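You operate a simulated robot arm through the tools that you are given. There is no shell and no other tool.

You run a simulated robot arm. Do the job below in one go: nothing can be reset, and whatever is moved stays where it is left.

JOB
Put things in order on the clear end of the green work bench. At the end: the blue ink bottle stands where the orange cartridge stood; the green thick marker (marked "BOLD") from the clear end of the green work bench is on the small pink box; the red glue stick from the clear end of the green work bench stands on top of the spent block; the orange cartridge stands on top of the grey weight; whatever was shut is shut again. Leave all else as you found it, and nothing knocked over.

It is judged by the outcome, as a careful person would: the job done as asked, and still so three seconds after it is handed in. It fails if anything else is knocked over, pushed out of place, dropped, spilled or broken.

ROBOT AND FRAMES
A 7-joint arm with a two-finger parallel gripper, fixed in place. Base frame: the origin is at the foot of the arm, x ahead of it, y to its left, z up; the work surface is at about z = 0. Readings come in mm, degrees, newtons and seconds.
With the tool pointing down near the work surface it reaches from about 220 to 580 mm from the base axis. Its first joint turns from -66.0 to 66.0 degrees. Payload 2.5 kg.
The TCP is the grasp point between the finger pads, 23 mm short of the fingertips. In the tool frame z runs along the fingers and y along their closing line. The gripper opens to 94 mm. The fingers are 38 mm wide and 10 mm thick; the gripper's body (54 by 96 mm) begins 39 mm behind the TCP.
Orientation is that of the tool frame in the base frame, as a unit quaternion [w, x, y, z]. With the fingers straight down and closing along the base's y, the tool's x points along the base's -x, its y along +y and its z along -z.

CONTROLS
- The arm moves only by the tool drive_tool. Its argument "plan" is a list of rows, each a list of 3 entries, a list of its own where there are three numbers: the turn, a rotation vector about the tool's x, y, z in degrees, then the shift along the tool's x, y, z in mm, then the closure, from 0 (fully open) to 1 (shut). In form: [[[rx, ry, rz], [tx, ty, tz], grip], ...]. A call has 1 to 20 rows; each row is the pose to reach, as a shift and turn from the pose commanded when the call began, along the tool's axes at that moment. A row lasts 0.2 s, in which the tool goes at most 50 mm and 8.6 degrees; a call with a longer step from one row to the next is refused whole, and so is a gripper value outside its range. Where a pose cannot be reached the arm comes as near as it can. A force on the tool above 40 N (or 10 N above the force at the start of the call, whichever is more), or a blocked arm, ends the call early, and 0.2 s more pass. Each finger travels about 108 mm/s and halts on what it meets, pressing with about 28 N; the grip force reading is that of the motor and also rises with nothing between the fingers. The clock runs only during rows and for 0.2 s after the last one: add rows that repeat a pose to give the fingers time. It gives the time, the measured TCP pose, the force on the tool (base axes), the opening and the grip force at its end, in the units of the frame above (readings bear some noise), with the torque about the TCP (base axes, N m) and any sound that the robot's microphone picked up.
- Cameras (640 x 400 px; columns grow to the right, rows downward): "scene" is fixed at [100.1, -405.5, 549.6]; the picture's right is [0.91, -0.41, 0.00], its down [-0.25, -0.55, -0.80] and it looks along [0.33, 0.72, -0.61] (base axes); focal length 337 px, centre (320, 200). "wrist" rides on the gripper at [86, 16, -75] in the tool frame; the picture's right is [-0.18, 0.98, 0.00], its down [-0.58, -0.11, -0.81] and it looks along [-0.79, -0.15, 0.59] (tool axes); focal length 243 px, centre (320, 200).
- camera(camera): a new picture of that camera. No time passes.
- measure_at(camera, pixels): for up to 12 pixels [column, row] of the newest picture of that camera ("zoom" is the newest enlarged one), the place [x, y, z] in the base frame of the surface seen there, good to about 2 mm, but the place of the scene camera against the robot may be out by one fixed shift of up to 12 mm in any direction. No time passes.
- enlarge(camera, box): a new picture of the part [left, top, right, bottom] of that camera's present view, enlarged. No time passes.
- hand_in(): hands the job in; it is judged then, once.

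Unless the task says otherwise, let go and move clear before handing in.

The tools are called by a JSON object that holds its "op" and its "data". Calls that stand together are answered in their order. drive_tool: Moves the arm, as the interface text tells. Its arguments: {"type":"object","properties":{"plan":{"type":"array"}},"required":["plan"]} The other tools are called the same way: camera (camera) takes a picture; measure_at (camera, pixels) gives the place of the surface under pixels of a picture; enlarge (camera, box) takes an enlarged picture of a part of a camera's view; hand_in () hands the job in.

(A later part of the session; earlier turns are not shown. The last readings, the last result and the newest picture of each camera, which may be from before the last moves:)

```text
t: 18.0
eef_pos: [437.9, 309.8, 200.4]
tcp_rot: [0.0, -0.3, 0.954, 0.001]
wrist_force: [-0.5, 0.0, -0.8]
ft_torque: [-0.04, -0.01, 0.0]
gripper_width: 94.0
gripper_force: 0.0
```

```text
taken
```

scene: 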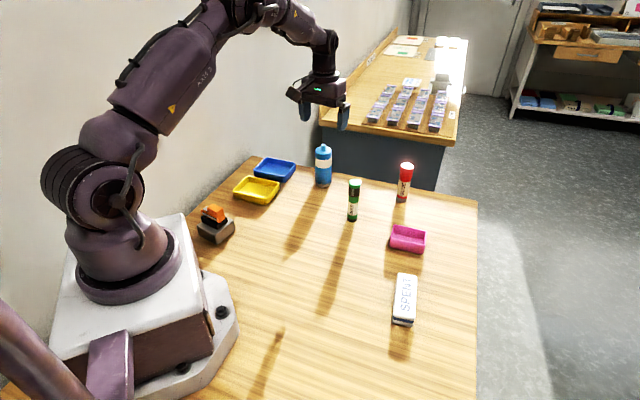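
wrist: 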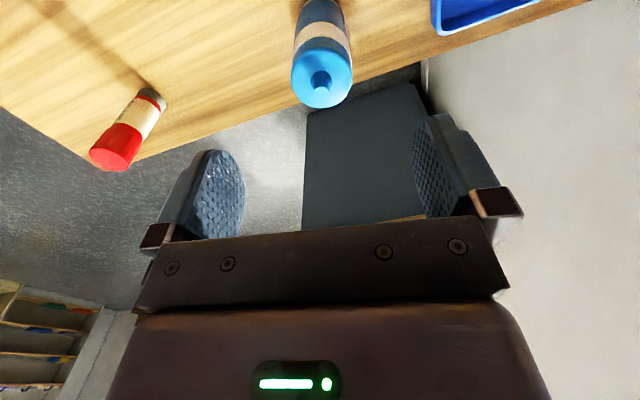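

I'm above the bottle; it appears at wrist (322,60). I'll measure its nozzle and shoulder from here.

{"op": "enlarge", "data": {"camera": "wrist", "box": [270, 0, 380, 115]}}

{"op": "measure_at", "data": {"camera": "wrist", "pixels": [[321, 85], [322, 103], [295, 80], [350, 80], [322, 60], [322, 45], [300, 30], [345, 30], [320, 20], [305, 97], [340, 97]]}}

```text
3.48 times, centred on (325, 58) of wrist
```

zoom: 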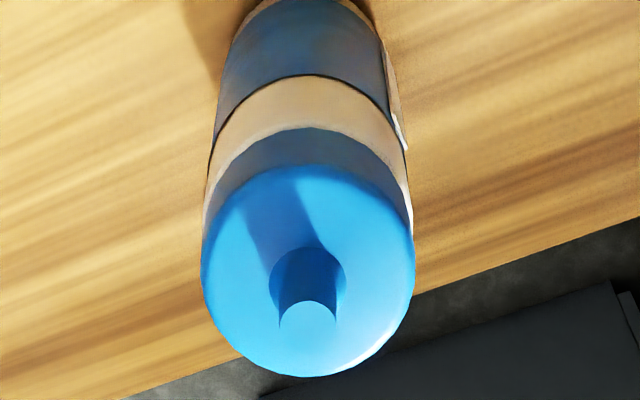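

```text
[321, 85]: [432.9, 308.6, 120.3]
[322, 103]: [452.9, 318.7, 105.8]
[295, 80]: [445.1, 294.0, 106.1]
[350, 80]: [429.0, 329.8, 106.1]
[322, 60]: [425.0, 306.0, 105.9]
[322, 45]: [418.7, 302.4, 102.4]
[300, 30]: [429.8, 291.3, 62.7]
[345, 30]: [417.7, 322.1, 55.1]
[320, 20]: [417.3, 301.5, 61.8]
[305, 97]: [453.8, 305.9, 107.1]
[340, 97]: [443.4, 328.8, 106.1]
```

Bottle centre is about (436.5, 311), nozzle top 120.5. I nudge 1.5 mm and descend to TCP z≈89, leaving the gripper body ~8 mm above the nozzle.

{"op": "drive_tool", "data": {"plan": [[[0, 0, 0], [0.5, 1.5, 30], 0], [[0, 0, 0], [0.5, 1.5, 60], 0], [[0, 0, 0], [0.5, 1.5, 85], 0], [[0, 0, 0], [0.5, 1.5, 103], 0], [[0, 0, 0], [0.5, 1.5, 111], 0], [[0, 0, 0], [0.5, 1.5, 111], 0]]}}

{"op": "camera", "data": {"camera": "wrist"}}

{"op": "enlarge", "data": {"camera": "scene", "box": [260, 100, 380, 200]}}

```text
t: 19.4
eef_pos: [437.5, 312.2, 89.5]
tcp_rot: [0.0, -0.3, 0.954, 0.0]
wrist_force: [-0.1, -0.2, -0.4]
ft_torque: [0.01, 0.0, 0.01]
gripper_width: 94.1
gripper_force: 0.1
```

```text
taken
```

wrist: 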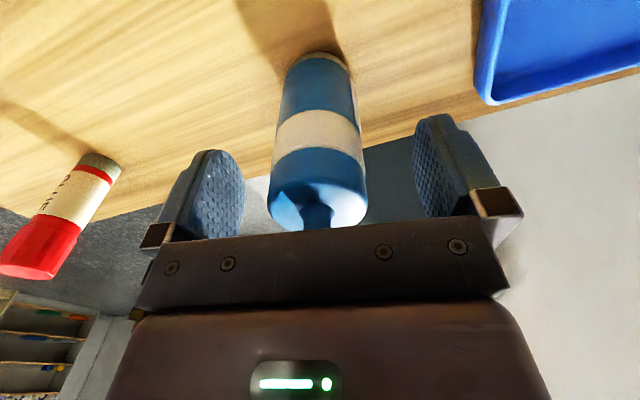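

```text
4.00 times, centred on (320, 150) of scene
```

zoom: 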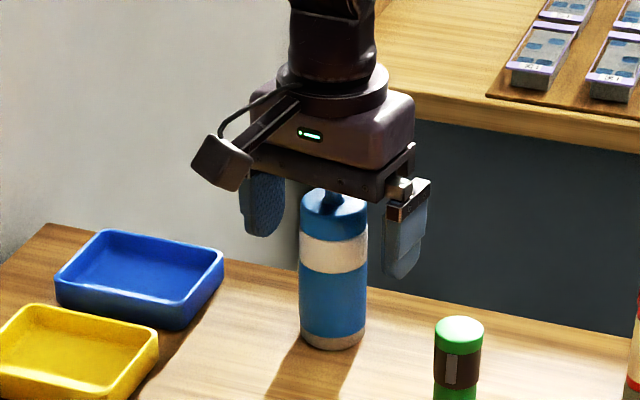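

The bottle is centred between the fingers (wrist cols 270–365 between pads 245 and 415). Closing in steps.

{"op": "drive_tool", "data": {"plan": [[[0, 0, 0], [0, 0, 0], 0.35], [[0, 0, 0], [0, 0, 0], 0.5], [[0, 0, 0], [0, 0, 0], 0.7], [[0, 0, 0], [0, 0, 0], 1], [[0, 0, 0], [0, 0, 0], 1]]}}

{"op": "camera", "data": {"camera": "wrist"}}

```text
t: 20.6
eef_pos: [437.7, 311.6, 89.8]
tcp_rot: [0.0, -0.301, 0.954, 0.0]
wrist_force: [-0.2, 0.7, 0.1]
ft_torque: [0.0, -0.02, 0.01]
gripper_width: 45.2
gripper_force: 28.0
```

```text
taken
```

wrist: 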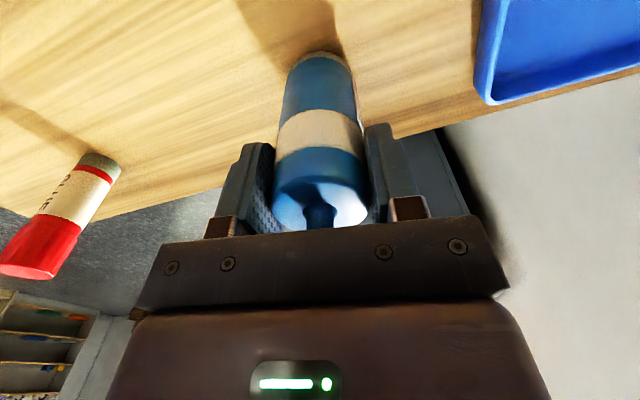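

Gripped at 45 mm. I lift the bottle 130 mm straight up, then carry it smoothly to above the cartridge's old spot (310.7, 43.1).

{"op": "drive_tool", "data": {"plan": [[[0, 0, 0], [0, 0, -8], 1], [[0, 0, 0], [0, 0, -30], 1], [[0, 0, 0], [0, 0, -65], 1], [[0, 0, 0], [0, 0, -100], 1], [[0, 0, 0], [0, 0, -125], 1], [[0, 0, 2], [14, -8, -130], 1], [[0, 0, 4], [35, -20, -130], 1], [[0, 0, 6.5], [58, -33.2, -130], 1], [[0, 0, 9], [82, -47, -130], 1], [[0, 0, 11.5], [106, -60.7, -130], 1], [[0, 0, 14], [130, -74.5, -130], 1], [[0, 0, 16.5], [154, -88.2, -130], 1], [[0, 0, 19], [178, -102, -130], 1], [[0, 0, 21.5], [202, -115.7, -130], 1], [[0, 0, 24], [225, -128.9, -130], 1], [[0, 0, 26], [245, -140.4, -130], 1], [[0, 0, 27], [257.8, -147.7, -130], 1], [[0, 0, 27], [257.8, -147.7, -130], 1], [[0, 0, 27], [257.8, -147.7, -130], 1]]}}

{"op": "camera", "data": {"camera": "wrist"}}

{"op": "camera", "data": {"camera": "scene"}}

```text
t: 24.6
eef_pos: [310.8, 42.3, 219.1]
tcp_rot: [0.0, -0.069, 0.998, 0.0]
wrist_force: [-0.6, -0.1, -0.5]
ft_torque: [0.02, -0.01, -0.02]
gripper_width: 45.2
gripper_force: 27.7
```

```text
taken
```

wrist: 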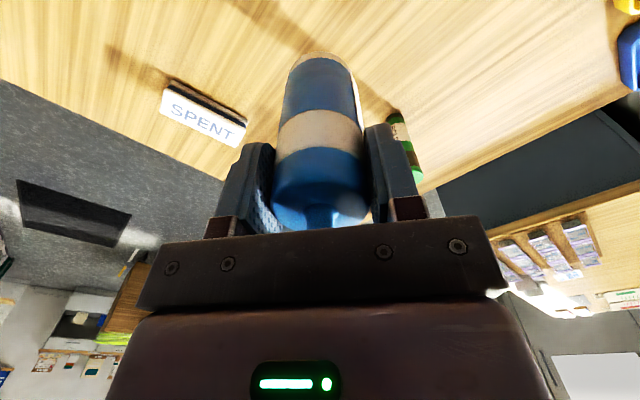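

```text
taken
```

scene: 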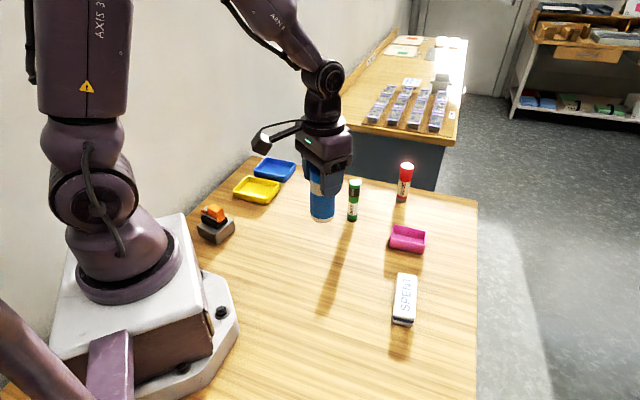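

TCP is at (310.8, 42.3, 219) with the bottle held upright. I lower to about 3 mm above the table.

{"op": "drive_tool", "data": {"plan": [[[0, 0, 0], [0, 0.6, 20], 1], [[0, 0, 0], [0, 0.6, 50], 1], [[0, 0, 0], [0, 0.6, 80], 1], [[0, 0, 0], [0, 0.6, 105], 1], [[0, 0, 0], [0, 0.6, 120], 1], [[0, 0, 0], [0, 0.6, 127], 1], [[0, 0, 0], [0, 0.6, 127], 1]]}}

{"op": "enlarge", "data": {"camera": "scene", "box": [270, 180, 370, 290]}}

```text
t: 26.2
eef_pos: [310.0, 42.9, 92.2]
tcp_rot: [-0.001, -0.069, 0.998, 0.0]
wrist_force: [-0.2, 0.2, -1.1]
ft_torque: [0.0, 0.02, 0.0]
gripper_width: 45.3
gripper_force: 27.5
```

```text
3.64 times, centred on (320, 235) of scene
```

zoom: 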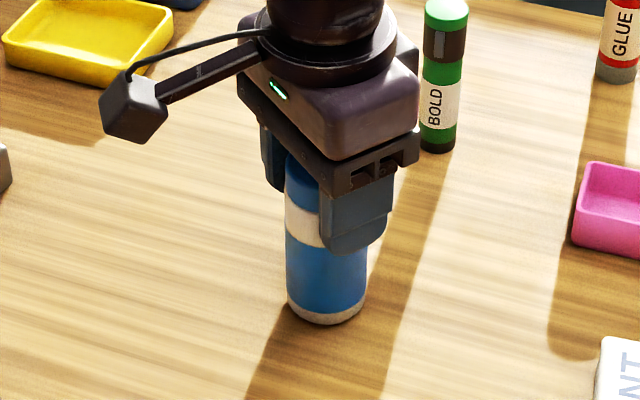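

Force is near zero and the bottle is ~2–3 mm above the table. I lower in small steps to feel contact.

{"op": "drive_tool", "data": {"plan": [[[0, 0, 0], [0, 0, 1], 1], [[0, 0, 0], [0, 0, 2], 1], [[0, 0, 0], [0, 0, 2], 1]]}}

```text
t: 27.0
eef_pos: [309.8, 41.9, 90.9]
tcp_rot: [0.0, -0.069, 0.998, 0.0]
wrist_force: [0.2, 0.0, -0.3]
ft_torque: [0.01, -0.01, -0.02]
gripper_width: 45.3
gripper_force: 28.1
```

{"op": "drive_tool", "data": {"plan": [[[0, 0, 0], [0, 0, 0.5], 1], [[0, 0, 0], [0, 0, 1], 1], [[0, 0, 0], [0, 0, 1], 1]]}}

{"op": "enlarge", "data": {"camera": "scene", "box": [290, 240, 350, 290]}}

{"op": "measure_at", "data": {"camera": "zoom", "pixels": [[320, 205], [250, 190], [390, 200], [320, 225], [320, 170], [200, 170], [450, 190]]}}

```text
t: 27.8
eef_pos: [310.6, 42.9, 89.3]
tcp_rot: [0.0, -0.07, 0.998, -0.001]
wrist_force: [-3.7, -1.0, 14.2]
ft_torque: [-0.16, 0.21, -0.01]
gripper_width: 45.1
gripper_force: 27.6
```

```text
8.00 times, centred on (320, 265) of scene
```

zoom: 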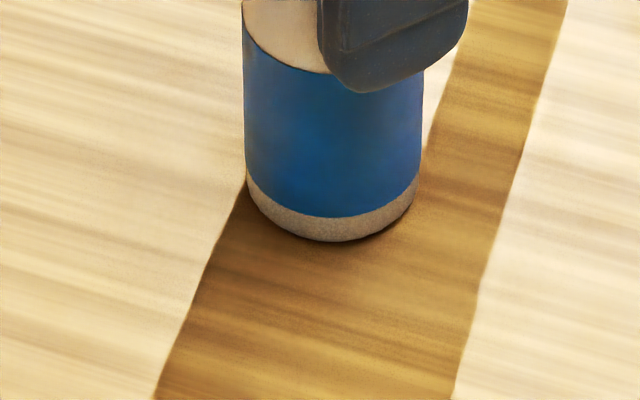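

```text
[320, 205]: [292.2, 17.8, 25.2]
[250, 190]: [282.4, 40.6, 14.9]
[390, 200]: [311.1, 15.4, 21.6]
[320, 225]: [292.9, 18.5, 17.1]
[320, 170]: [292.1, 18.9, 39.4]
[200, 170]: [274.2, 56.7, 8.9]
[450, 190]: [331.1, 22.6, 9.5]
```

Contact at 14 N, the bottle is on the table. I relieve 0.3 mm and open the fingers slowly.

{"op": "drive_tool", "data": {"plan": [[[0, 0, 0], [0, 0, -0.3], 1], [[0, 0, 0], [0, 0, -0.3], 0.5], [[0, 0, 0], [0, 0, -0.3], 0.42], [[0, 0, 0], [0, 0, -0.3], 0.25], [[0, 0, 0], [0, 0, -0.3], 0], [[0, 0, 0], [0, 0, -0.3], 0], [[0, 0, 0], [0, 0, -0.3], 0]]}}

{"op": "camera", "data": {"camera": "scene"}}

{"op": "camera", "data": {"camera": "wrist"}}

```text
t: 29.4
eef_pos: [309.4, 43.2, 90.2]
tcp_rot: [0.0, -0.071, 0.997, 0.0]
wrist_force: [-0.5, 0.1, 1.0]
ft_torque: [-0.01, 0.0, 0.01]
gripper_width: 93.7
gripper_force: 0.0
```

```text
taken
```

scene: 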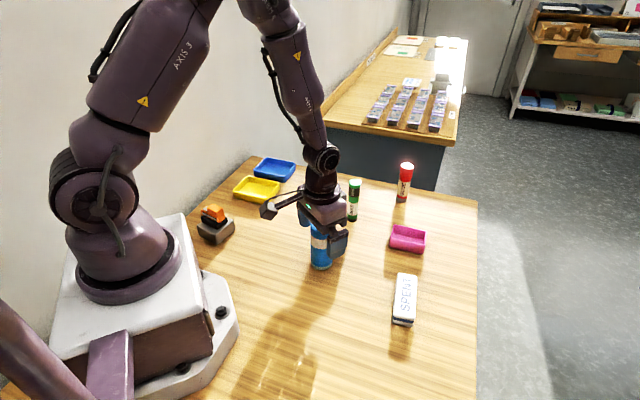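

```text
taken
```

wrist: 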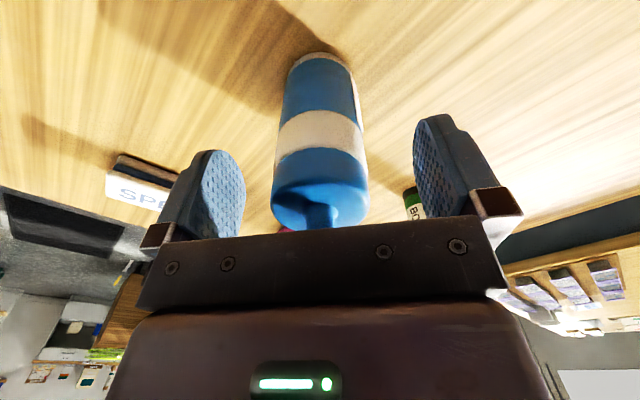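

The bottle stands on the cartridge's old spot, fingers clear. I rise straight up and shift to view the marker and glue stick.

{"op": "drive_tool", "data": {"plan": [[[0, 0, 0], [0, 0, -20], 0], [[0, 0, 0], [0, 0, -55], 0], [[0, 0, 0], [0, 0, -100], 0], [[0, 0, 0], [0, 0, -140], 0], [[0, 0, 0], [-22, 20, -160], 0], [[0, 0, 0], [-46, 41, -160], 0], [[0, 0, 0], [-46, 41, -160], 0]]}}

{"op": "camera", "data": {"camera": "wrist"}}

{"op": "camera", "data": {"camera": "scene"}}

```text
t: 31.0
eef_pos: [348.8, 91.5, 249.7]
tcp_rot: [0.001, -0.069, 0.998, 0.0]
wrist_force: [-0.7, 0.1, 0.2]
ft_torque: [0.02, 0.05, -0.01]
gripper_width: 93.7
gripper_force: 0.1
```

```text
taken
```

wrist: 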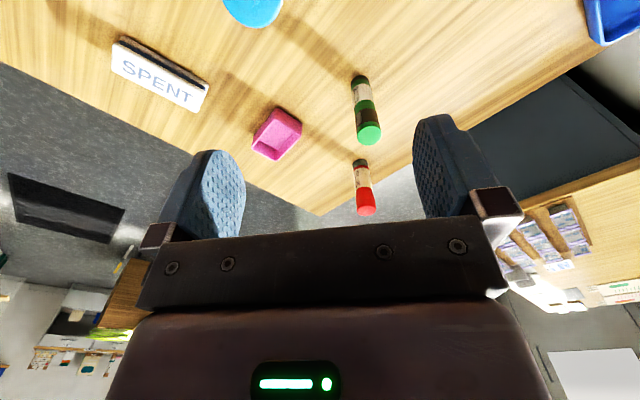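

```text
taken
```

scene: 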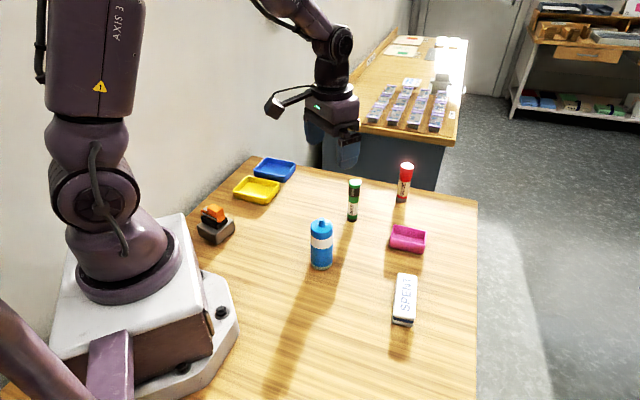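

Bottle is standing where the cartridge stood. The marker (366,110) and glue (364,188) are visible in the wrist view; I'll zoom and measure both.

{"op": "enlarge", "data": {"camera": "wrist", "box": [320, 60, 420, 160]}}

{"op": "measure_at", "data": {"camera": "zoom", "pixels": [[335, 310], [290, 290], [375, 300], [335, 340], [330, 265], [310, 110], [255, 120], [310, 90], [360, 220], [280, 240], [350, 150], [265, 180]]}}

{"op": "enlarge", "data": {"camera": "wrist", "box": [310, 140, 420, 230]}}

{"op": "measure_at", "data": {"camera": "zoom", "pixels": [[325, 310], [290, 305], [360, 300], [325, 335], [325, 275], [310, 100], [285, 110], [340, 110], [345, 180], [300, 180], [310, 180]]}}

```text
4.00 times, centred on (370, 110) of wrist
```

zoom: 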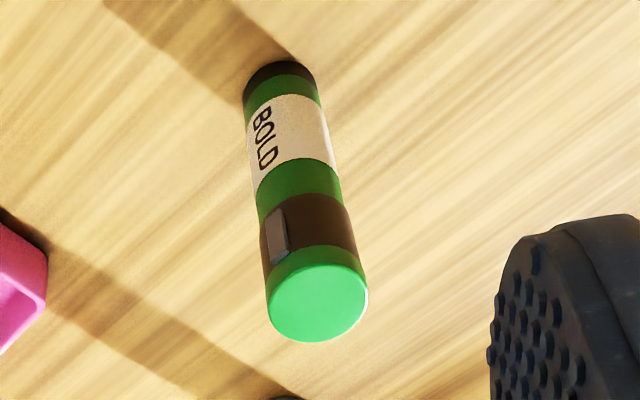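

```text
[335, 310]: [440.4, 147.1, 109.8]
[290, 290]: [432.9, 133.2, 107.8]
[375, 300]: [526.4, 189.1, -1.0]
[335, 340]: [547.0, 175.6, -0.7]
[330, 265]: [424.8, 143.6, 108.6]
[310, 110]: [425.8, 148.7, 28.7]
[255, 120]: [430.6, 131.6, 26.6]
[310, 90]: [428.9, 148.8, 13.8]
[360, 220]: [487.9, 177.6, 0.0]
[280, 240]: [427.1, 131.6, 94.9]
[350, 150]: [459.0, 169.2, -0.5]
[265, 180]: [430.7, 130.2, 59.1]
```

```text
4.44 times, centred on (365, 185) of wrist
```

zoom: 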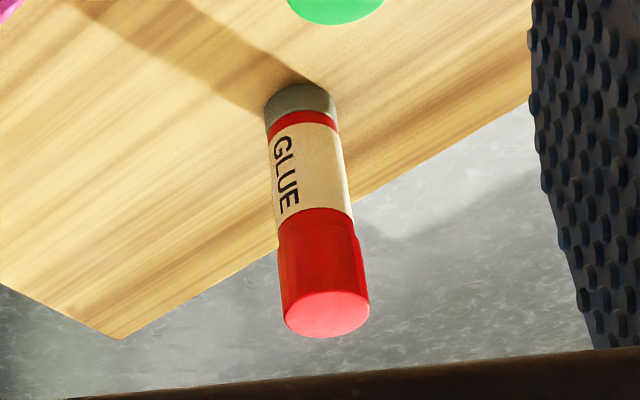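

```text
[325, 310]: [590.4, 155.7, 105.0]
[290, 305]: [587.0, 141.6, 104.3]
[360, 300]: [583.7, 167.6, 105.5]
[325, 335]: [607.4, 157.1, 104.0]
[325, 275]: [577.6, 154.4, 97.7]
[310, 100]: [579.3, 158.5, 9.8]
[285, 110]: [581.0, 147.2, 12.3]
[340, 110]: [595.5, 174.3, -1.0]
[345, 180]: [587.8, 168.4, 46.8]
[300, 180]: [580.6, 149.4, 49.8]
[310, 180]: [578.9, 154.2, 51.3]
```

Marker: centre ≈ (437.4, 141.5), dia ≈ 28, top 109. Glue: centre ≈ (593, 156.5), top 105, at 613 mm radius, so it will need an outward tilt later. First I go above the marker.

{"op": "drive_tool", "data": {"plan": [[[0, 0, -2.5], [-24, 9.3, 10], 0], [[0, 0, -5], [-48, 18.6, 30], 0], [[0, 0, -7.5], [-72, 28, 50], 0], [[0, 0, -10], [-94.6, 37.3, 70], 0], [[0, 0, -10], [-94.6, 37.3, 70], 0], [[0, 0, -10], [-94.6, 37.3, 70], 0]]}}

{"op": "enlarge", "data": {"camera": "wrist", "box": [260, 0, 380, 120]}}

```text
t: 32.4
eef_pos: [436.8, 140.9, 178.8]
tcp_rot: [-0.001, -0.156, 0.988, 0.0]
wrist_force: [0.2, 0.0, -0.4]
ft_torque: [0.0, 0.01, 0.0]
gripper_width: 93.8
gripper_force: 0.0
```

```text
3.33 times, centred on (320, 60) of wrist
```

zoom: 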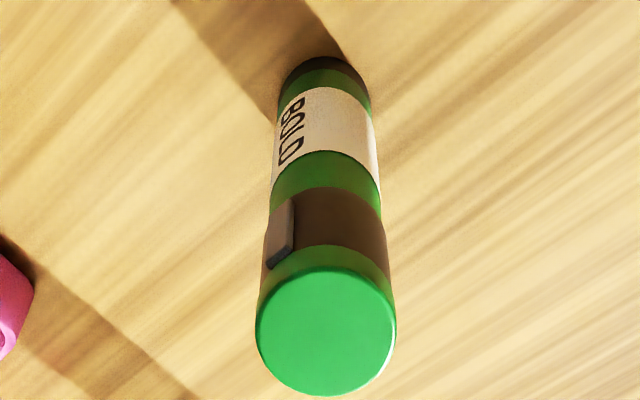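

{"op": "measure_at", "data": {"camera": "zoom", "pixels": [[326, 332], [265, 332], [387, 332], [326, 278], [326, 388], [283, 230], [320, 60], [300, 220]]}}

```text
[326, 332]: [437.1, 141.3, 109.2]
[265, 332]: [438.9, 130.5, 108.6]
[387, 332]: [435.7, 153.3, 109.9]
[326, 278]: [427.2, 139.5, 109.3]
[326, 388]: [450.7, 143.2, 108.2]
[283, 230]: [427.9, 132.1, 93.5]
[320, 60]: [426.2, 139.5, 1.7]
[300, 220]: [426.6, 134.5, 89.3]
```

The marker centre re-measures at (437.2, 141.6), matching the TCP. I turn 17° to keep the clip away from the pads, descend to z 78 and close.

{"op": "drive_tool", "data": {"plan": [[[0, 0, -8.5], [0, 0.4, 0], 0], [[0, 0, -17], [0, 0.4, 15], 0], [[0, 0, -17], [0, 0.4, 45], 0], [[0, 0, -17], [0, 0.4, 75], 0], [[0, 0, -17], [0, 0.4, 94], 0], [[0, 0, -17], [0, 0.4, 101], 0], [[0, 0, -17], [0, 0.4, 101], 0]]}}

{"op": "camera", "data": {"camera": "wrist"}}

{"op": "enlarge", "data": {"camera": "scene", "box": [280, 110, 440, 260]}}

```text
t: 34.0
eef_pos: [438.7, 140.7, 76.9]
tcp_rot: [0.001, -0.301, 0.954, 0.0]
wrist_force: [-1.0, 0.5, -0.2]
ft_torque: [0.01, -0.01, 0.0]
gripper_width: 94.1
gripper_force: 0.1
```

```text
taken
```

wrist: 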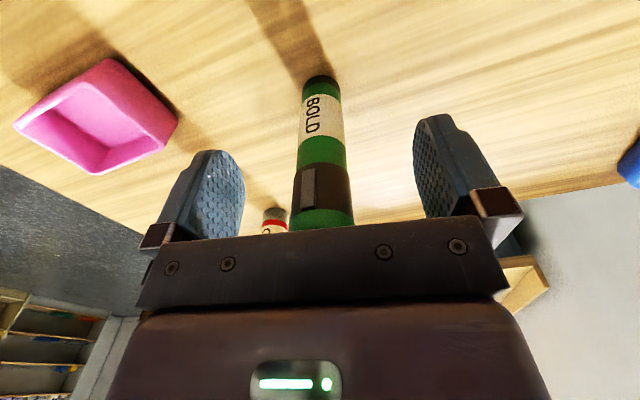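

```text
2.67 times, centred on (360, 185) of scene
```

zoom: 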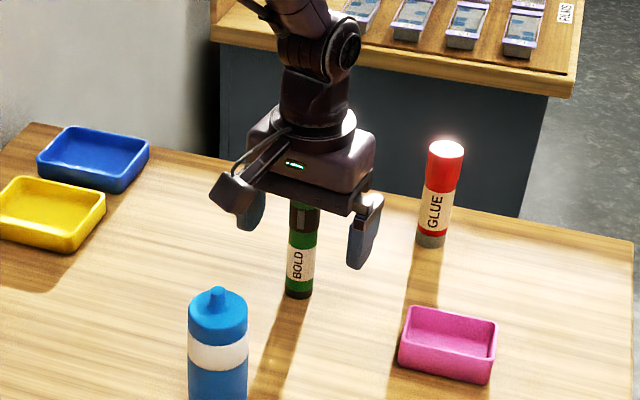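

The marker stands centred between the fingers (wrist cols 293–355). Closing.

{"op": "drive_tool", "data": {"plan": [[[0, 0, 0], [0, 0, 0], 0.45], [[0, 0, 0], [0, 0, 0], 0.62], [[0, 0, 0], [0, 0, 0], 0.75], [[0, 0, 0], [0, 0, 0], 1], [[0, 0, 0], [0, 0, 0], 1]]}}

{"op": "camera", "data": {"camera": "wrist"}}

```text
t: 35.2
eef_pos: [438.7, 140.5, 78.1]
tcp_rot: [0.001, -0.3, 0.954, 0.0]
wrist_force: [-0.4, 0.1, -0.4]
ft_torque: [0.02, -0.01, -0.02]
gripper_width: 26.2
gripper_force: 28.2
```

```text
taken
```

wrist: 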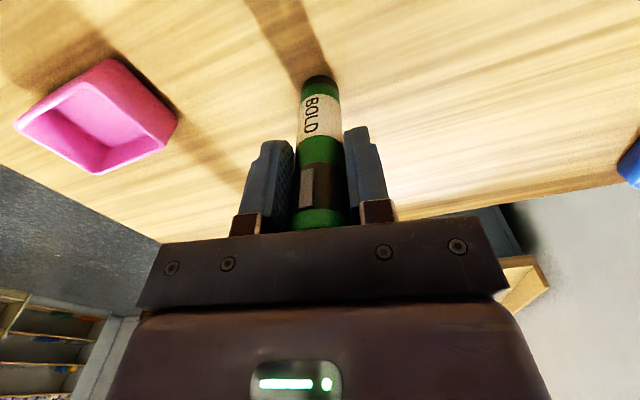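

Gripped at 26 mm. I lift the marker 80 mm and carry it to above the pink tray (508, 15), turning to yaw 0.

{"op": "drive_tool", "data": {"plan": [[[0, 0, 0], [0, 0, -8], 1], [[0, 0, 0], [0, 0, -30], 1], [[0, 0, 0], [0, 0, -60], 1], [[0, 0, 0], [0, 0, -80], 1], [[0, 0, 5], [1.5, -14, -80], 1], [[0, 0, 10], [4, -36, -80], 1], [[0, 0, 15], [6.3, -60, -80], 1], [[0, 0, 20], [8.8, -84, -80], 1], [[0, 0, 25], [11.2, -107, -80], 1], [[0, 0, 30], [13.4, -128, -80], 1], [[0, 0, 35], [14.9, -143, -80], 1], [[0, 0, 35], [14.9, -143, -80], 1], [[0, 0, 35], [14.9, -143, -80], 1]]}}

{"op": "camera", "data": {"camera": "wrist"}}

{"op": "enlarge", "data": {"camera": "scene", "box": [350, 130, 470, 270]}}

```text
t: 38.0
eef_pos: [506.4, 14.5, 157.9]
tcp_rot: [0.0, 0.0, 1.0, 0.0]
wrist_force: [-0.2, -0.2, 0.3]
ft_torque: [-0.04, -0.01, -0.04]
gripper_width: 26.0
gripper_force: 28.0
```

```text
taken
```

wrist: 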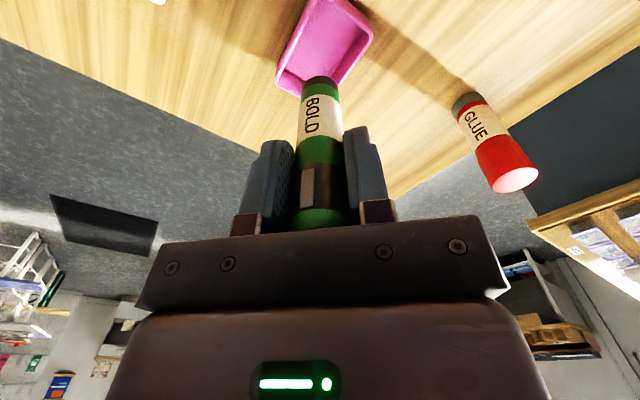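

```text
2.86 times, centred on (410, 200) of scene
```

zoom: 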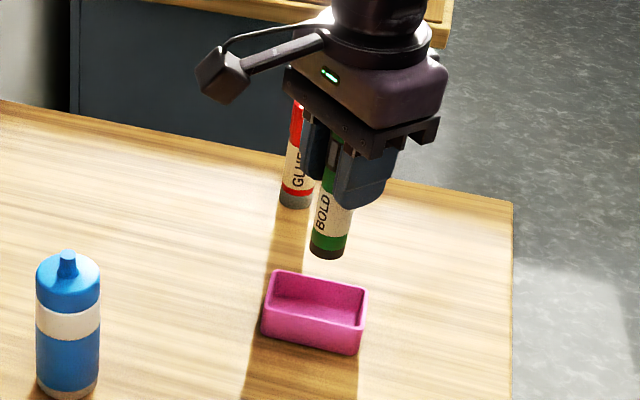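

{"op": "enlarge", "data": {"camera": "wrist", "box": [260, 0, 390, 115]}}

```text
3.48 times, centred on (325, 58) of wrist
```

zoom: 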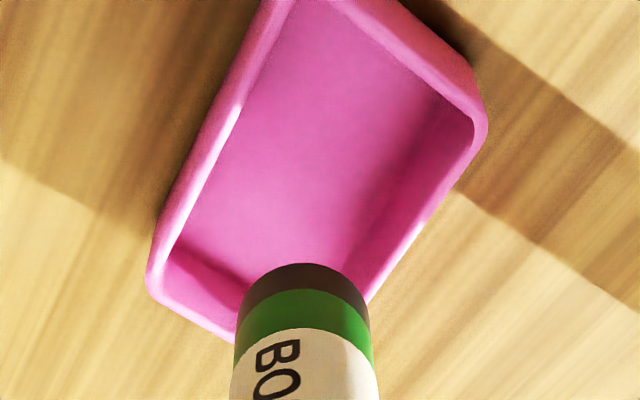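

{"op": "measure_at", "data": {"camera": "zoom", "pixels": [[482, 125], [155, 272], [232, 332], [370, 292], [280, 5], [305, 275], [250, 285], [355, 285], [340, 3], [300, 150], [468, 125], [170, 262]]}}

```text
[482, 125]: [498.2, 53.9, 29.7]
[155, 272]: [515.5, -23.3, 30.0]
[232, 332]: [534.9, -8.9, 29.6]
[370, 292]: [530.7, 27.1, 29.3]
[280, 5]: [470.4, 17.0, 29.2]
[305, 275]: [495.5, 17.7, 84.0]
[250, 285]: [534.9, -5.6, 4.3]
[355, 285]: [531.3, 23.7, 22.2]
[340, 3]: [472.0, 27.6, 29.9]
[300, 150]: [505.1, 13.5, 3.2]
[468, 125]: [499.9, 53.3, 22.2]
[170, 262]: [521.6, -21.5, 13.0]
```

Tray centre is about (507.5, 15), floor z≈3.3, and the marker is over it. I lower until its bottom is ~5 mm above the rim and check.

{"op": "drive_tool", "data": {"plan": [[[0, 0, 0], [0, -0.3, 15], 1], [[0, 0, 0], [0, -0.3, 32], 1], [[0, 0, 0], [0, -0.3, 44], 1], [[0, 0, 0], [0, -0.3, 44], 1]]}}

{"op": "enlarge", "data": {"camera": "scene", "box": [375, 190, 445, 260]}}

{"op": "enlarge", "data": {"camera": "wrist", "box": [250, 10, 400, 130]}}

```text
t: 39.0
eef_pos: [506.0, 13.8, 114.0]
tcp_rot: [0.0, 0.0, 1.0, 0.0]
wrist_force: [1.5, 0.9, 0.5]
ft_torque: [0.0, 0.04, 0.07]
gripper_width: 25.9
gripper_force: 28.0
```

```text
5.71 times, centred on (410, 225) of scene
```

zoom: 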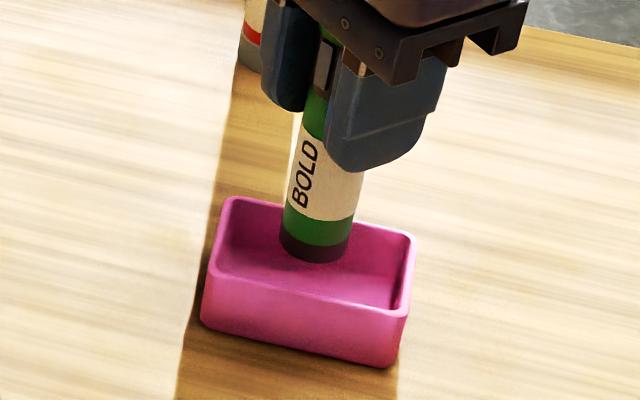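

```text
3.33 times, centred on (325, 70) of wrist
```

zoom: 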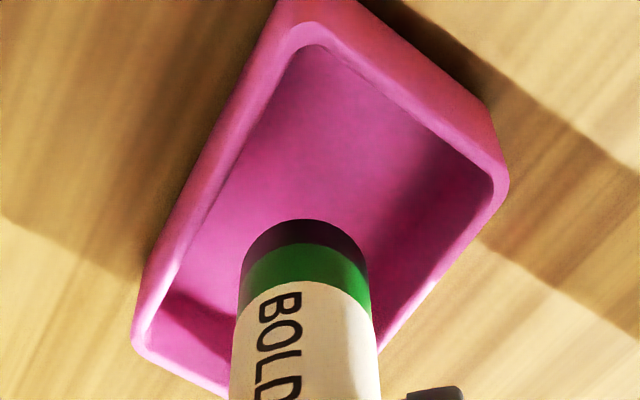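

{"op": "measure_at", "data": {"camera": "zoom", "pixels": [[305, 228], [250, 255], [360, 262], [296, 32], [500, 185], [140, 348], [310, 130]]}}

{"op": "enlarge", "data": {"camera": "scene", "box": [375, 190, 445, 260]}}

{"op": "measure_at", "data": {"camera": "zoom", "pixels": [[315, 255], [285, 240], [350, 240], [232, 202], [408, 238], [402, 308], [212, 272]]}}

```text
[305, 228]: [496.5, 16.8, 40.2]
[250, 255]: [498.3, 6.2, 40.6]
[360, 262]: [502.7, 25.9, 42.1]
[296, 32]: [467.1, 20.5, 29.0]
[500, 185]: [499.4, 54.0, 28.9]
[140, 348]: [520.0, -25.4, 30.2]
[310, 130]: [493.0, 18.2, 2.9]
```

```text
5.71 times, centred on (410, 225) of scene
```

zoom: 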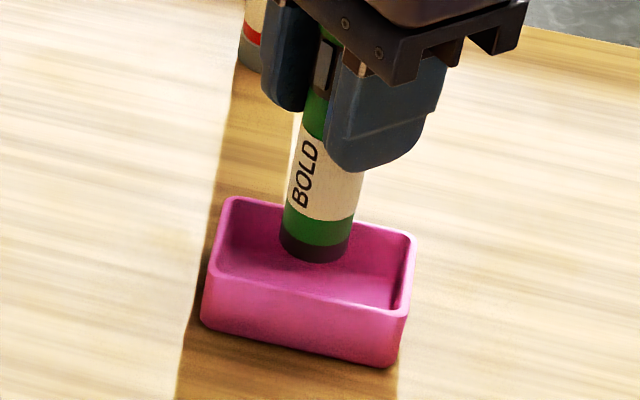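

```text
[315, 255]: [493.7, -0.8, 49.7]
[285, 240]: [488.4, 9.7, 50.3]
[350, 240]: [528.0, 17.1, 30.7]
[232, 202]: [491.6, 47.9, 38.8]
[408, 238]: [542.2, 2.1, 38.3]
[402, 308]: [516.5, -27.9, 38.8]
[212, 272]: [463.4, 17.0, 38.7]
```

The marker is centred over the tray to within ~2 mm. I lower it inside to about 3 mm above the floor, then feel for contact.

{"op": "drive_tool", "data": {"plan": [[[0, 0, 0], [0, 0, 10], 1], [[0, 0, 0], [0, 0, 20], 1], [[0, 0, 0], [0, 0, 27], 1], [[0, 0, 0], [0, 0, 29.5], 1], [[0, 0, 0], [0, 0, 29.5], 1]]}}

```text
t: 40.2
eef_pos: [508.0, 14.1, 84.6]
tcp_rot: [0.001, 0.0, 1.0, 0.0]
wrist_force: [-0.3, 0.4, -0.2]
ft_torque: [0.02, -0.01, 0.01]
gripper_width: 26.0
gripper_force: 27.8
```

{"op": "drive_tool", "data": {"plan": [[[0, 0, 0], [0, 0, 1], 1], [[0, 0, 0], [0, 0, 2], 1], [[0, 0, 0], [0, 0, 2.6], 1], [[0, 0, 0], [0, 0, 2.6], 1]]}}

```text
t: 41.2
eef_pos: [507.2, 13.9, 82.8]
tcp_rot: [0.001, 0.0, 1.0, 0.0]
wrist_force: [-0.2, 0.0, -0.4]
ft_torque: [0.04, -0.05, -0.03]
gripper_width: 25.8
gripper_force: 28.1
```

No contact yet (force ~0 at z 82.8). I continue in half-millimetre steps.

{"op": "drive_tool", "data": {"plan": [[[0, 0, 0], [0, 0, 0.5], 1], [[0, 0, 0], [0, 0, 1], 1], [[0, 0, 0], [0, 0, 1], 1]]}}

```text
t: 42.0
eef_pos: [506.2, 13.3, 81.2]
tcp_rot: [0.0, 0.0, 1.0, 0.0]
wrist_force: [-0.4, 0.0, 0.1]
ft_torque: [0.03, 0.02, -0.02]
gripper_width: 25.7
gripper_force: 27.7
```

{"op": "drive_tool", "data": {"plan": [[[0, 0, 0], [0, 0, 0.5], 1], [[0, 0, 0], [0, 0, 0.9], 1], [[0, 0, 0], [0, 0, 0.9], 1]]}}

{"op": "enlarge", "data": {"camera": "scene", "box": [375, 190, 445, 260]}}

```text
t: 42.8
eef_pos: [507.6, 14.2, 80.1]
tcp_rot: [0.001, 0.001, 1.0, -0.001]
wrist_force: [-1.6, -0.6, 7.1]
ft_torque: [0.01, 0.05, 0.04]
gripper_width: 25.6
gripper_force: 28.6
```

```text
5.71 times, centred on (410, 225) of scene
```

zoom: 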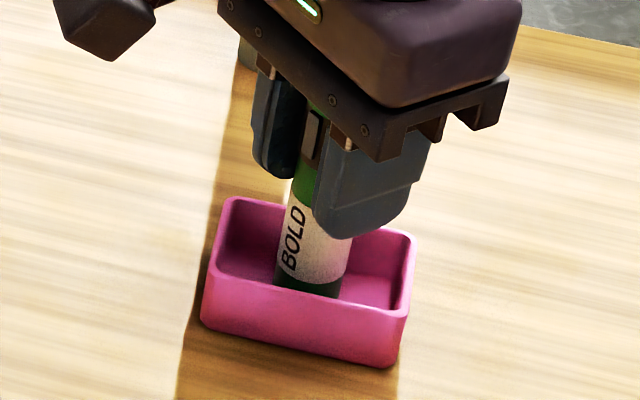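

Contact at 7 N. Now opening slowly.

{"op": "drive_tool", "data": {"plan": [[[0, 0, 0], [0, 0, 0], 0.72], [[0, 0, 0], [0, 0, 0], 0.65], [[0, 0, 0], [0, 0, 0], 0.5], [[0, 0, 0], [0, 0, 0], 0.25], [[0, 0, 0], [0, 0, 0], 0], [[0, 0, 0], [0, 0, 0], 0]]}}

{"op": "enlarge", "data": {"camera": "scene", "box": [375, 190, 445, 260]}}

{"op": "camera", "data": {"camera": "wrist"}}

```text
t: 44.2
eef_pos: [508.5, 14.6, 81.1]
tcp_rot: [0.0, 0.0, 1.0, 0.0]
wrist_force: [-0.9, -0.3, 0.1]
ft_torque: [-0.01, -0.01, -0.01]
gripper_width: 93.9
gripper_force: 0.0
```

```text
5.71 times, centred on (410, 225) of scene
```

zoom: 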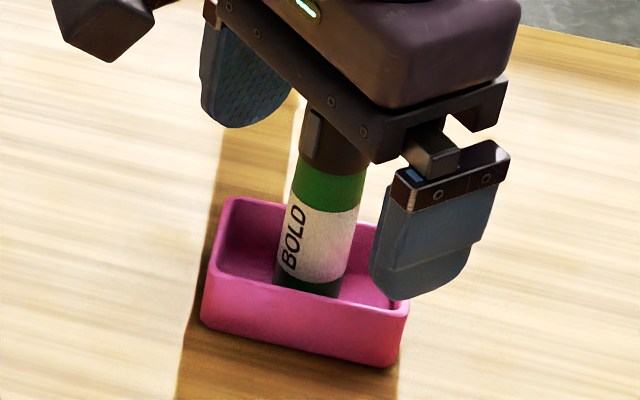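

```text
taken
```

wrist: 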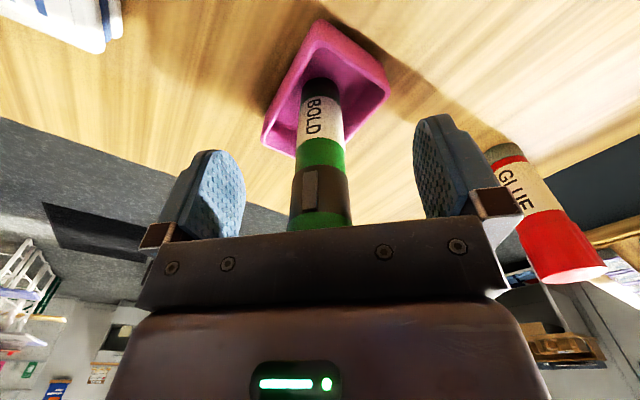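

The marker stands upright in the tray and is free. I rise straight up, then move toward the glue stick with yaw 14.8° and a 20° outward tilt to gain reach.

{"op": "drive_tool", "data": {"plan": [[[0, 0, 0], [0, 0, -15], 0], [[0, 0, 0], [0, 0, -45], 0], [[0, 0, 0], [0, 0, -85], 0], [[0, 0, 0], [0, 0, -120], 0], [[-0.516, -3.977, -2.929], [-2.8, 24.7, -120], 0], [[-1.033, -7.954, -5.859], [-5.6, 49.4, -120], 0], [[-1.55, -11.931, -8.788], [-8.3, 74.2, -120], 0], [[-2.066, -15.908, -11.718], [-11.1, 98.9, -120], 0], [[-2.583, -19.885, -14.647], [-13.9, 123.6, -120], 0], [[-2.583, -19.885, -14.647], [-13.9, 123.6, -120], 0], [[-2.583, -19.885, -14.647], [-13.9, 123.6, -120], 0]]}}

{"op": "camera", "data": {"camera": "wrist"}}

{"op": "camera", "data": {"camera": "scene"}}

```text
t: 46.6
eef_pos: [521.0, 139.2, 201.0]
tcp_rot: [0.172, -0.127, 0.977, 0.022]
wrist_force: [-0.2, -1.4, 0.0]
ft_torque: [-0.02, -0.01, 0.0]
gripper_width: 93.8
gripper_force: 0.1
```

```text
taken
```

wrist: 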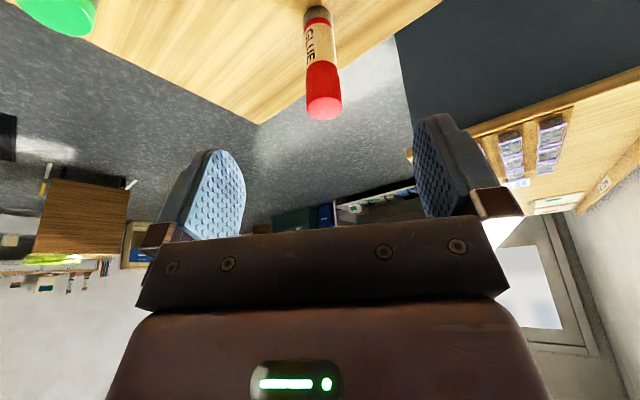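

```text
taken
```

scene: 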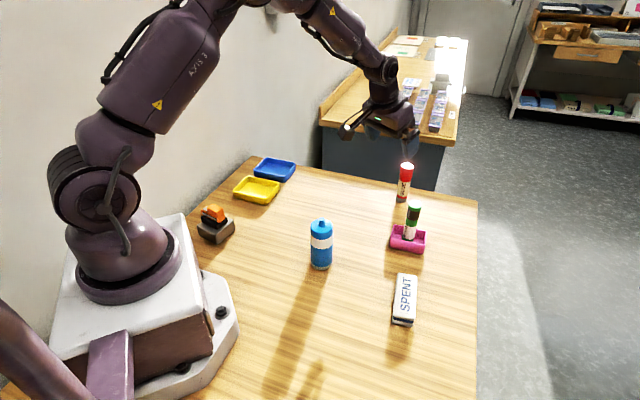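

The tilt works (tool z = (0.33, 0.09, -0.94)). I'll measure the glue stick at wrist (322,60) from here.

{"op": "enlarge", "data": {"camera": "wrist", "box": [270, 0, 370, 125]}}

```text
3.20 times, centred on (320, 62) of wrist
```

zoom: 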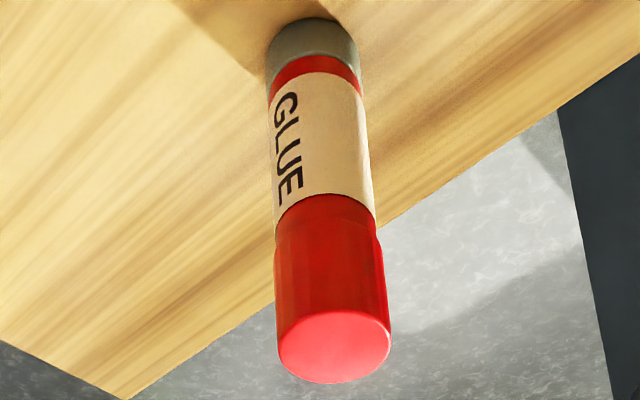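

{"op": "measure_at", "data": {"camera": "zoom", "pixels": [[334, 347], [285, 345], [384, 345], [334, 318], [334, 378], [330, 250], [325, 150], [312, 30], [282, 250], [375, 250], [278, 120], [355, 120]]}}

```text
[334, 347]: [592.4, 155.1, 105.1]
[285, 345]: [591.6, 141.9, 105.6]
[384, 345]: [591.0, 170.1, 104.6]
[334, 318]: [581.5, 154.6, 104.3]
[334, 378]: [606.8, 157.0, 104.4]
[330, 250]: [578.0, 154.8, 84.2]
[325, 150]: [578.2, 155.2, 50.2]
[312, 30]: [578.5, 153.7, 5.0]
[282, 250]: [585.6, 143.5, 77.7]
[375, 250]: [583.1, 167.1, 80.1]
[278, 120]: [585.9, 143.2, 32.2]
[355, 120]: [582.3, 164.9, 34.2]
```

Glue centre is (592.5, 155.8), top z 105. I first move out radially at height 200 to see whether that pose is reached.

{"op": "drive_tool", "data": {"plan": [[[0, 0, 0], [-22.9, -0.4, 8.3], 0], [[0, 0, 0], [-45.7, -0.9, 16.7], 0], [[0, 0, 0], [-68.6, -1.3, 25], 0], [[0, 0, 0], [-68.6, -1.3, 25], 0], [[0, 0, 0], [-68.6, -1.3, 25], 0]]}}

{"op": "camera", "data": {"camera": "wrist"}}

```text
t: 47.8
eef_pos: [592.3, 155.7, 201.0]
tcp_rot: [0.173, -0.127, 0.977, 0.023]
wrist_force: [0.8, 0.0, -0.9]
ft_torque: [0.0, -0.03, 0.01]
gripper_width: 94.0
gripper_force: 0.0
```

```text
taken
```

wrist: 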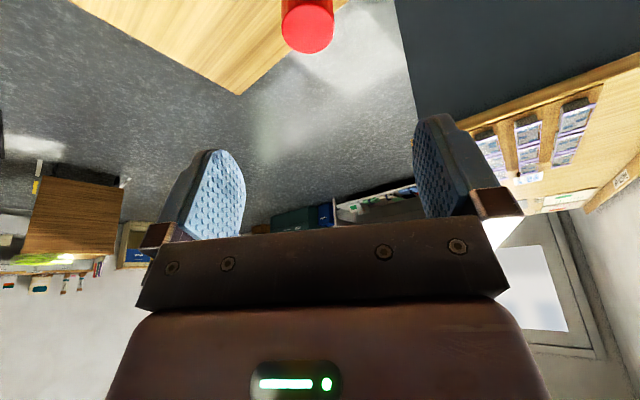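

The pose is reached: (592.3, 155.7, 201). I check the glue top again at wrist (308,30) before descending.

{"op": "measure_at", "data": {"camera": "wrist", "pixels": [[307, 30], [285, 32], [331, 28], [307, 12], [308, 50], [295, 4], [320, 3]]}}

```text
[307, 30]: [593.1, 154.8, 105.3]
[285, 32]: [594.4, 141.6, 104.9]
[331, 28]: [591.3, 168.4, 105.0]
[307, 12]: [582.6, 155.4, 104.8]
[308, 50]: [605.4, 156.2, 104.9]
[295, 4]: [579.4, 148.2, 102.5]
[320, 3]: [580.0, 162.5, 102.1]
```

Aligned within 1 mm. Descending vertically to z≈76.

{"op": "drive_tool", "data": {"plan": [[[0, 0, 0], [12, -0.6, 32.9], 0], [[0, 0, 0], [23.9, -0.6, 65.8], 0], [[0, 0, 0], [34.2, -0.6, 94], 0], [[0, 0, 0], [40, -0.6, 109.9], 0], [[0, 0, 0], [42.8, -0.6, 117.5], 0], [[0, 0, 0], [42.8, -0.6, 117.5], 0]]}}

{"op": "camera", "data": {"camera": "wrist"}}

{"op": "enlarge", "data": {"camera": "scene", "box": [330, 100, 470, 240]}}

```text
t: 49.2
eef_pos: [593.1, 155.3, 74.9]
tcp_rot: [0.172, -0.127, 0.977, 0.023]
wrist_force: [0.1, -0.3, 0.2]
ft_torque: [0.01, 0.0, 0.0]
gripper_width: 94.3
gripper_force: 0.1
```

```text
taken
```

wrist: 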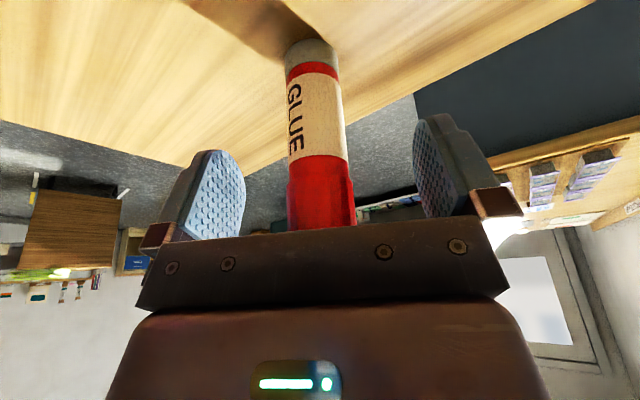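

```text
2.86 times, centred on (400, 170) of scene
```

zoom: 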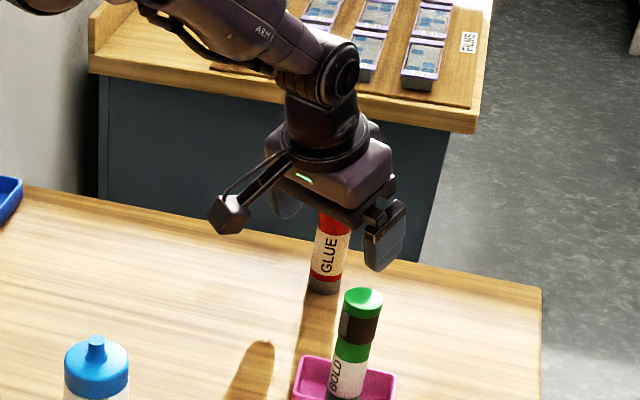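

The stick is centred between the fingers (wrist cols 288–355). Closing.

{"op": "drive_tool", "data": {"plan": [[[0, 0, 0], [0, 0, 0], 0.45], [[0, 0, 0], [0, 0, 0], 0.6], [[0, 0, 0], [0, 0, 0], 0.72], [[0, 0, 0], [0, 0, 0], 1], [[0, 0, 0], [0, 0, 0], 1]]}}

{"op": "camera", "data": {"camera": "wrist"}}

```text
t: 50.4
eef_pos: [591.6, 154.9, 73.2]
tcp_rot: [0.172, -0.127, 0.977, 0.023]
wrist_force: [-0.2, -0.2, 0.1]
ft_torque: [0.0, -0.03, 0.0]
gripper_width: 31.3
gripper_force: 28.0
```

```text
taken
```

wrist: 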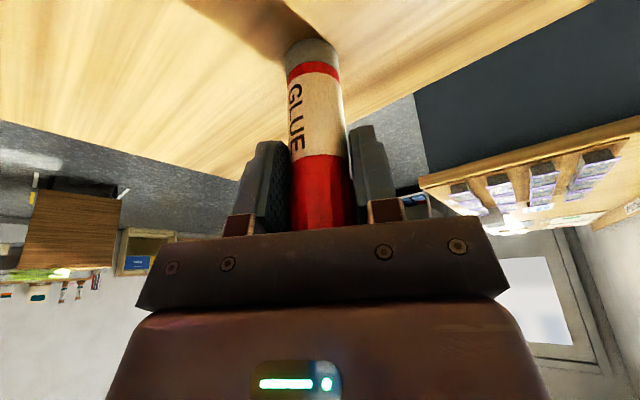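

Gripped at 31 mm. I lift the stick 130 mm vertically and retreat radially to about r 447 before swinging across.

{"op": "drive_tool", "data": {"plan": [[[0, 0, 0], [-2.7, 0, -7.5], 1], [[0, 0, 0], [-12, 0, -32.9], 1], [[0, 0, 0], [-25.7, 0, -70.5], 1], [[0, 0, 0], [-37.6, 0, -103.4], 1], [[0, 0, 0], [-44.5, 0, -122.2], 1], [[0, 0, 0], [-30, 0, -127.4], 1], [[0, 0, 0], [-6, 0, -136.2], 1], [[0, 0, 0], [20, 0, -145.6], 1], [[0, 0, 0], [46, 0, -155.1], 1], [[0, 0, 0], [72, 0, -164.6], 1], [[0, 0, 0], [96, 0, -173.3], 1], [[0, 0, 0], [110.6, 0, -178.6], 1], [[0, 0, 0], [110.6, 0, -178.6], 1], [[0, 0, 0], [110.6, 0, -178.6], 1]]}}

{"op": "camera", "data": {"camera": "wrist"}}

{"op": "camera", "data": {"camera": "scene"}}

```text
t: 53.4
eef_pos: [432.7, 112.7, 204.2]
tcp_rot: [0.172, -0.127, 0.977, 0.023]
wrist_force: [0.5, 0.4, 0.2]
ft_torque: [-0.01, -0.02, 0.0]
gripper_width: 31.1
gripper_force: 28.0
```

```text
taken
```

wrist: 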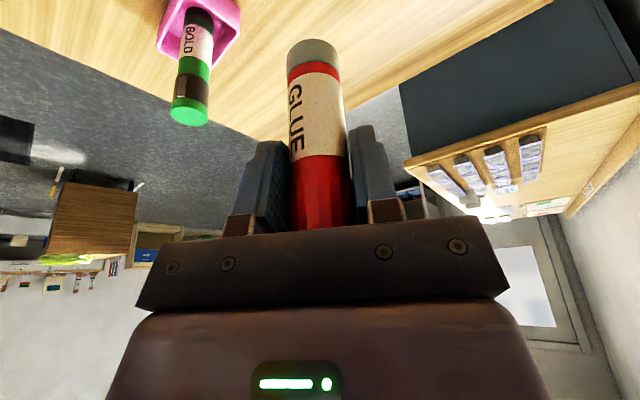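

```text
taken
```

scene: 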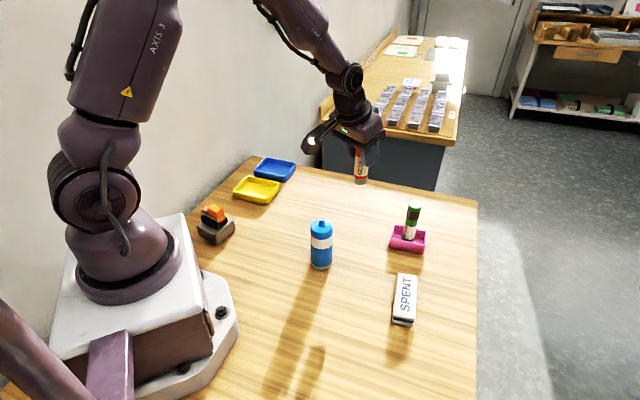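

The stick hangs upright in the grip. I swing to above the SPENT block (408.8, -111.4) with the tool following the base angle.

{"op": "drive_tool", "data": {"plan": [[[0.513, 0, 1.41], [3.8, -10.5, -1.4], 1], [[1.539, 0, 4.229], [11.3, -31.6, -4.1], 1], [[2.668, 0, 7.329], [19.6, -54.8, -7.2], 1], [[3.796, 0, 10.43], [27.9, -77.9, -10.2], 1], [[4.925, 0, 13.531], [36.2, -101.1, -13.2], 1], [[6.053, 0, 16.632], [44.5, -124.3, -16.2], 1], [[7.182, 0, 19.733], [52.9, -147.4, -19.3], 1], [[8.311, 0, 22.834], [61.2, -170.6, -22.3], 1], [[9.337, 0, 25.653], [68.7, -191.6, -25], 1], [[9.952, 0, 27.344], [73.2, -204.3, -26.7], 1], [[10.26, 0, 28.19], [75.5, -210.6, -27.5], 1], [[10.26, 0, 28.19], [75.5, -210.6, -27.5], 1], [[10.26, 0, 28.19], [75.5, -210.6, -27.5], 1]]}}

{"op": "camera", "data": {"camera": "wrist"}}

{"op": "camera", "data": {"camera": "scene"}}

```text
t: 56.2
eef_pos: [409.2, -111.0, 204.1]
tcp_rot: [0.172, 0.131, 0.976, -0.023]
wrist_force: [0.3, -0.7, -0.9]
ft_torque: [-0.01, -0.02, -0.01]
gripper_width: 30.8
gripper_force: 27.4
```

```text
taken
```

wrist: 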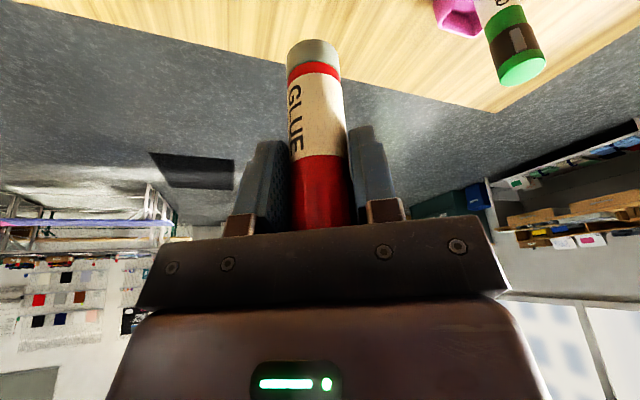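

```text
taken
```

scene: 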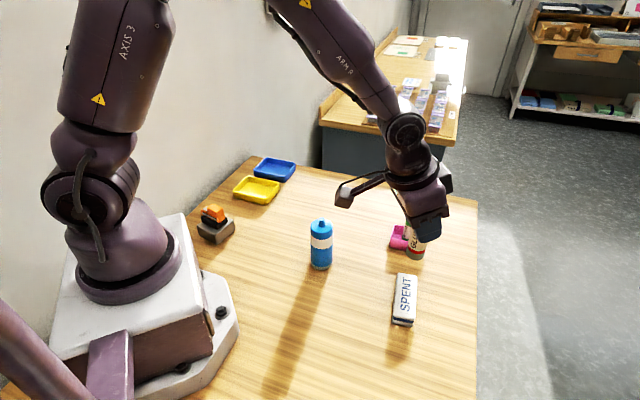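

The block isn't in the wrist view with this tilt, so I'll align using relative measurements in the scene view. First I lower until the stick's bottom is ~17 mm above the block.

{"op": "drive_tool", "data": {"plan": [[[0, 0, 0], [6.8, 0, 18.8], 1], [[0, 0, 0], [15.4, 0, 42.3], 1], [[0, 0, 0], [23.9, 0, 65.8], 1], [[0, 0, 0], [29.1, 0, 79.9], 1], [[0, 0, 0], [29.1, 0, 79.9], 1]]}}

{"op": "camera", "data": {"camera": "wrist"}}

{"op": "enlarge", "data": {"camera": "scene", "box": [370, 240, 440, 330]}}

```text
t: 57.4
eef_pos: [408.8, -110.2, 117.8]
tcp_rot: [0.171, 0.131, 0.976, -0.023]
wrist_force: [0.9, -0.7, -1.4]
ft_torque: [-0.01, 0.03, 0.01]
gripper_width: 30.6
gripper_force: 27.8
```

```text
taken
```

wrist: 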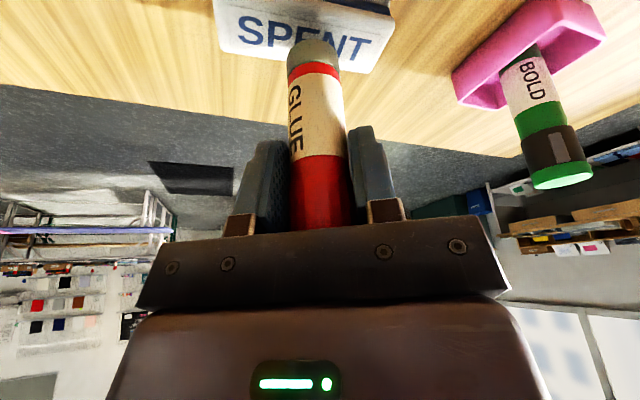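

```text
4.44 times, centred on (405, 285) of scene
```

zoom: 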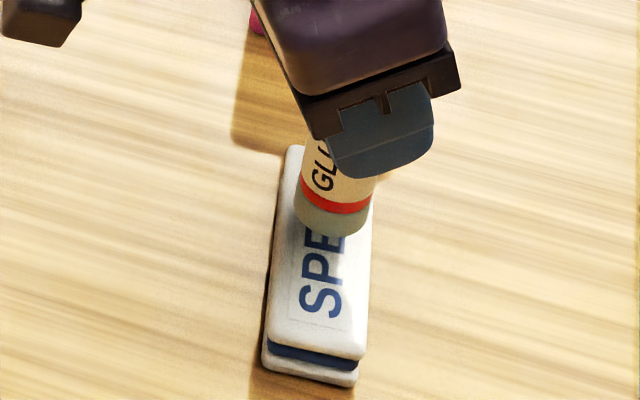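

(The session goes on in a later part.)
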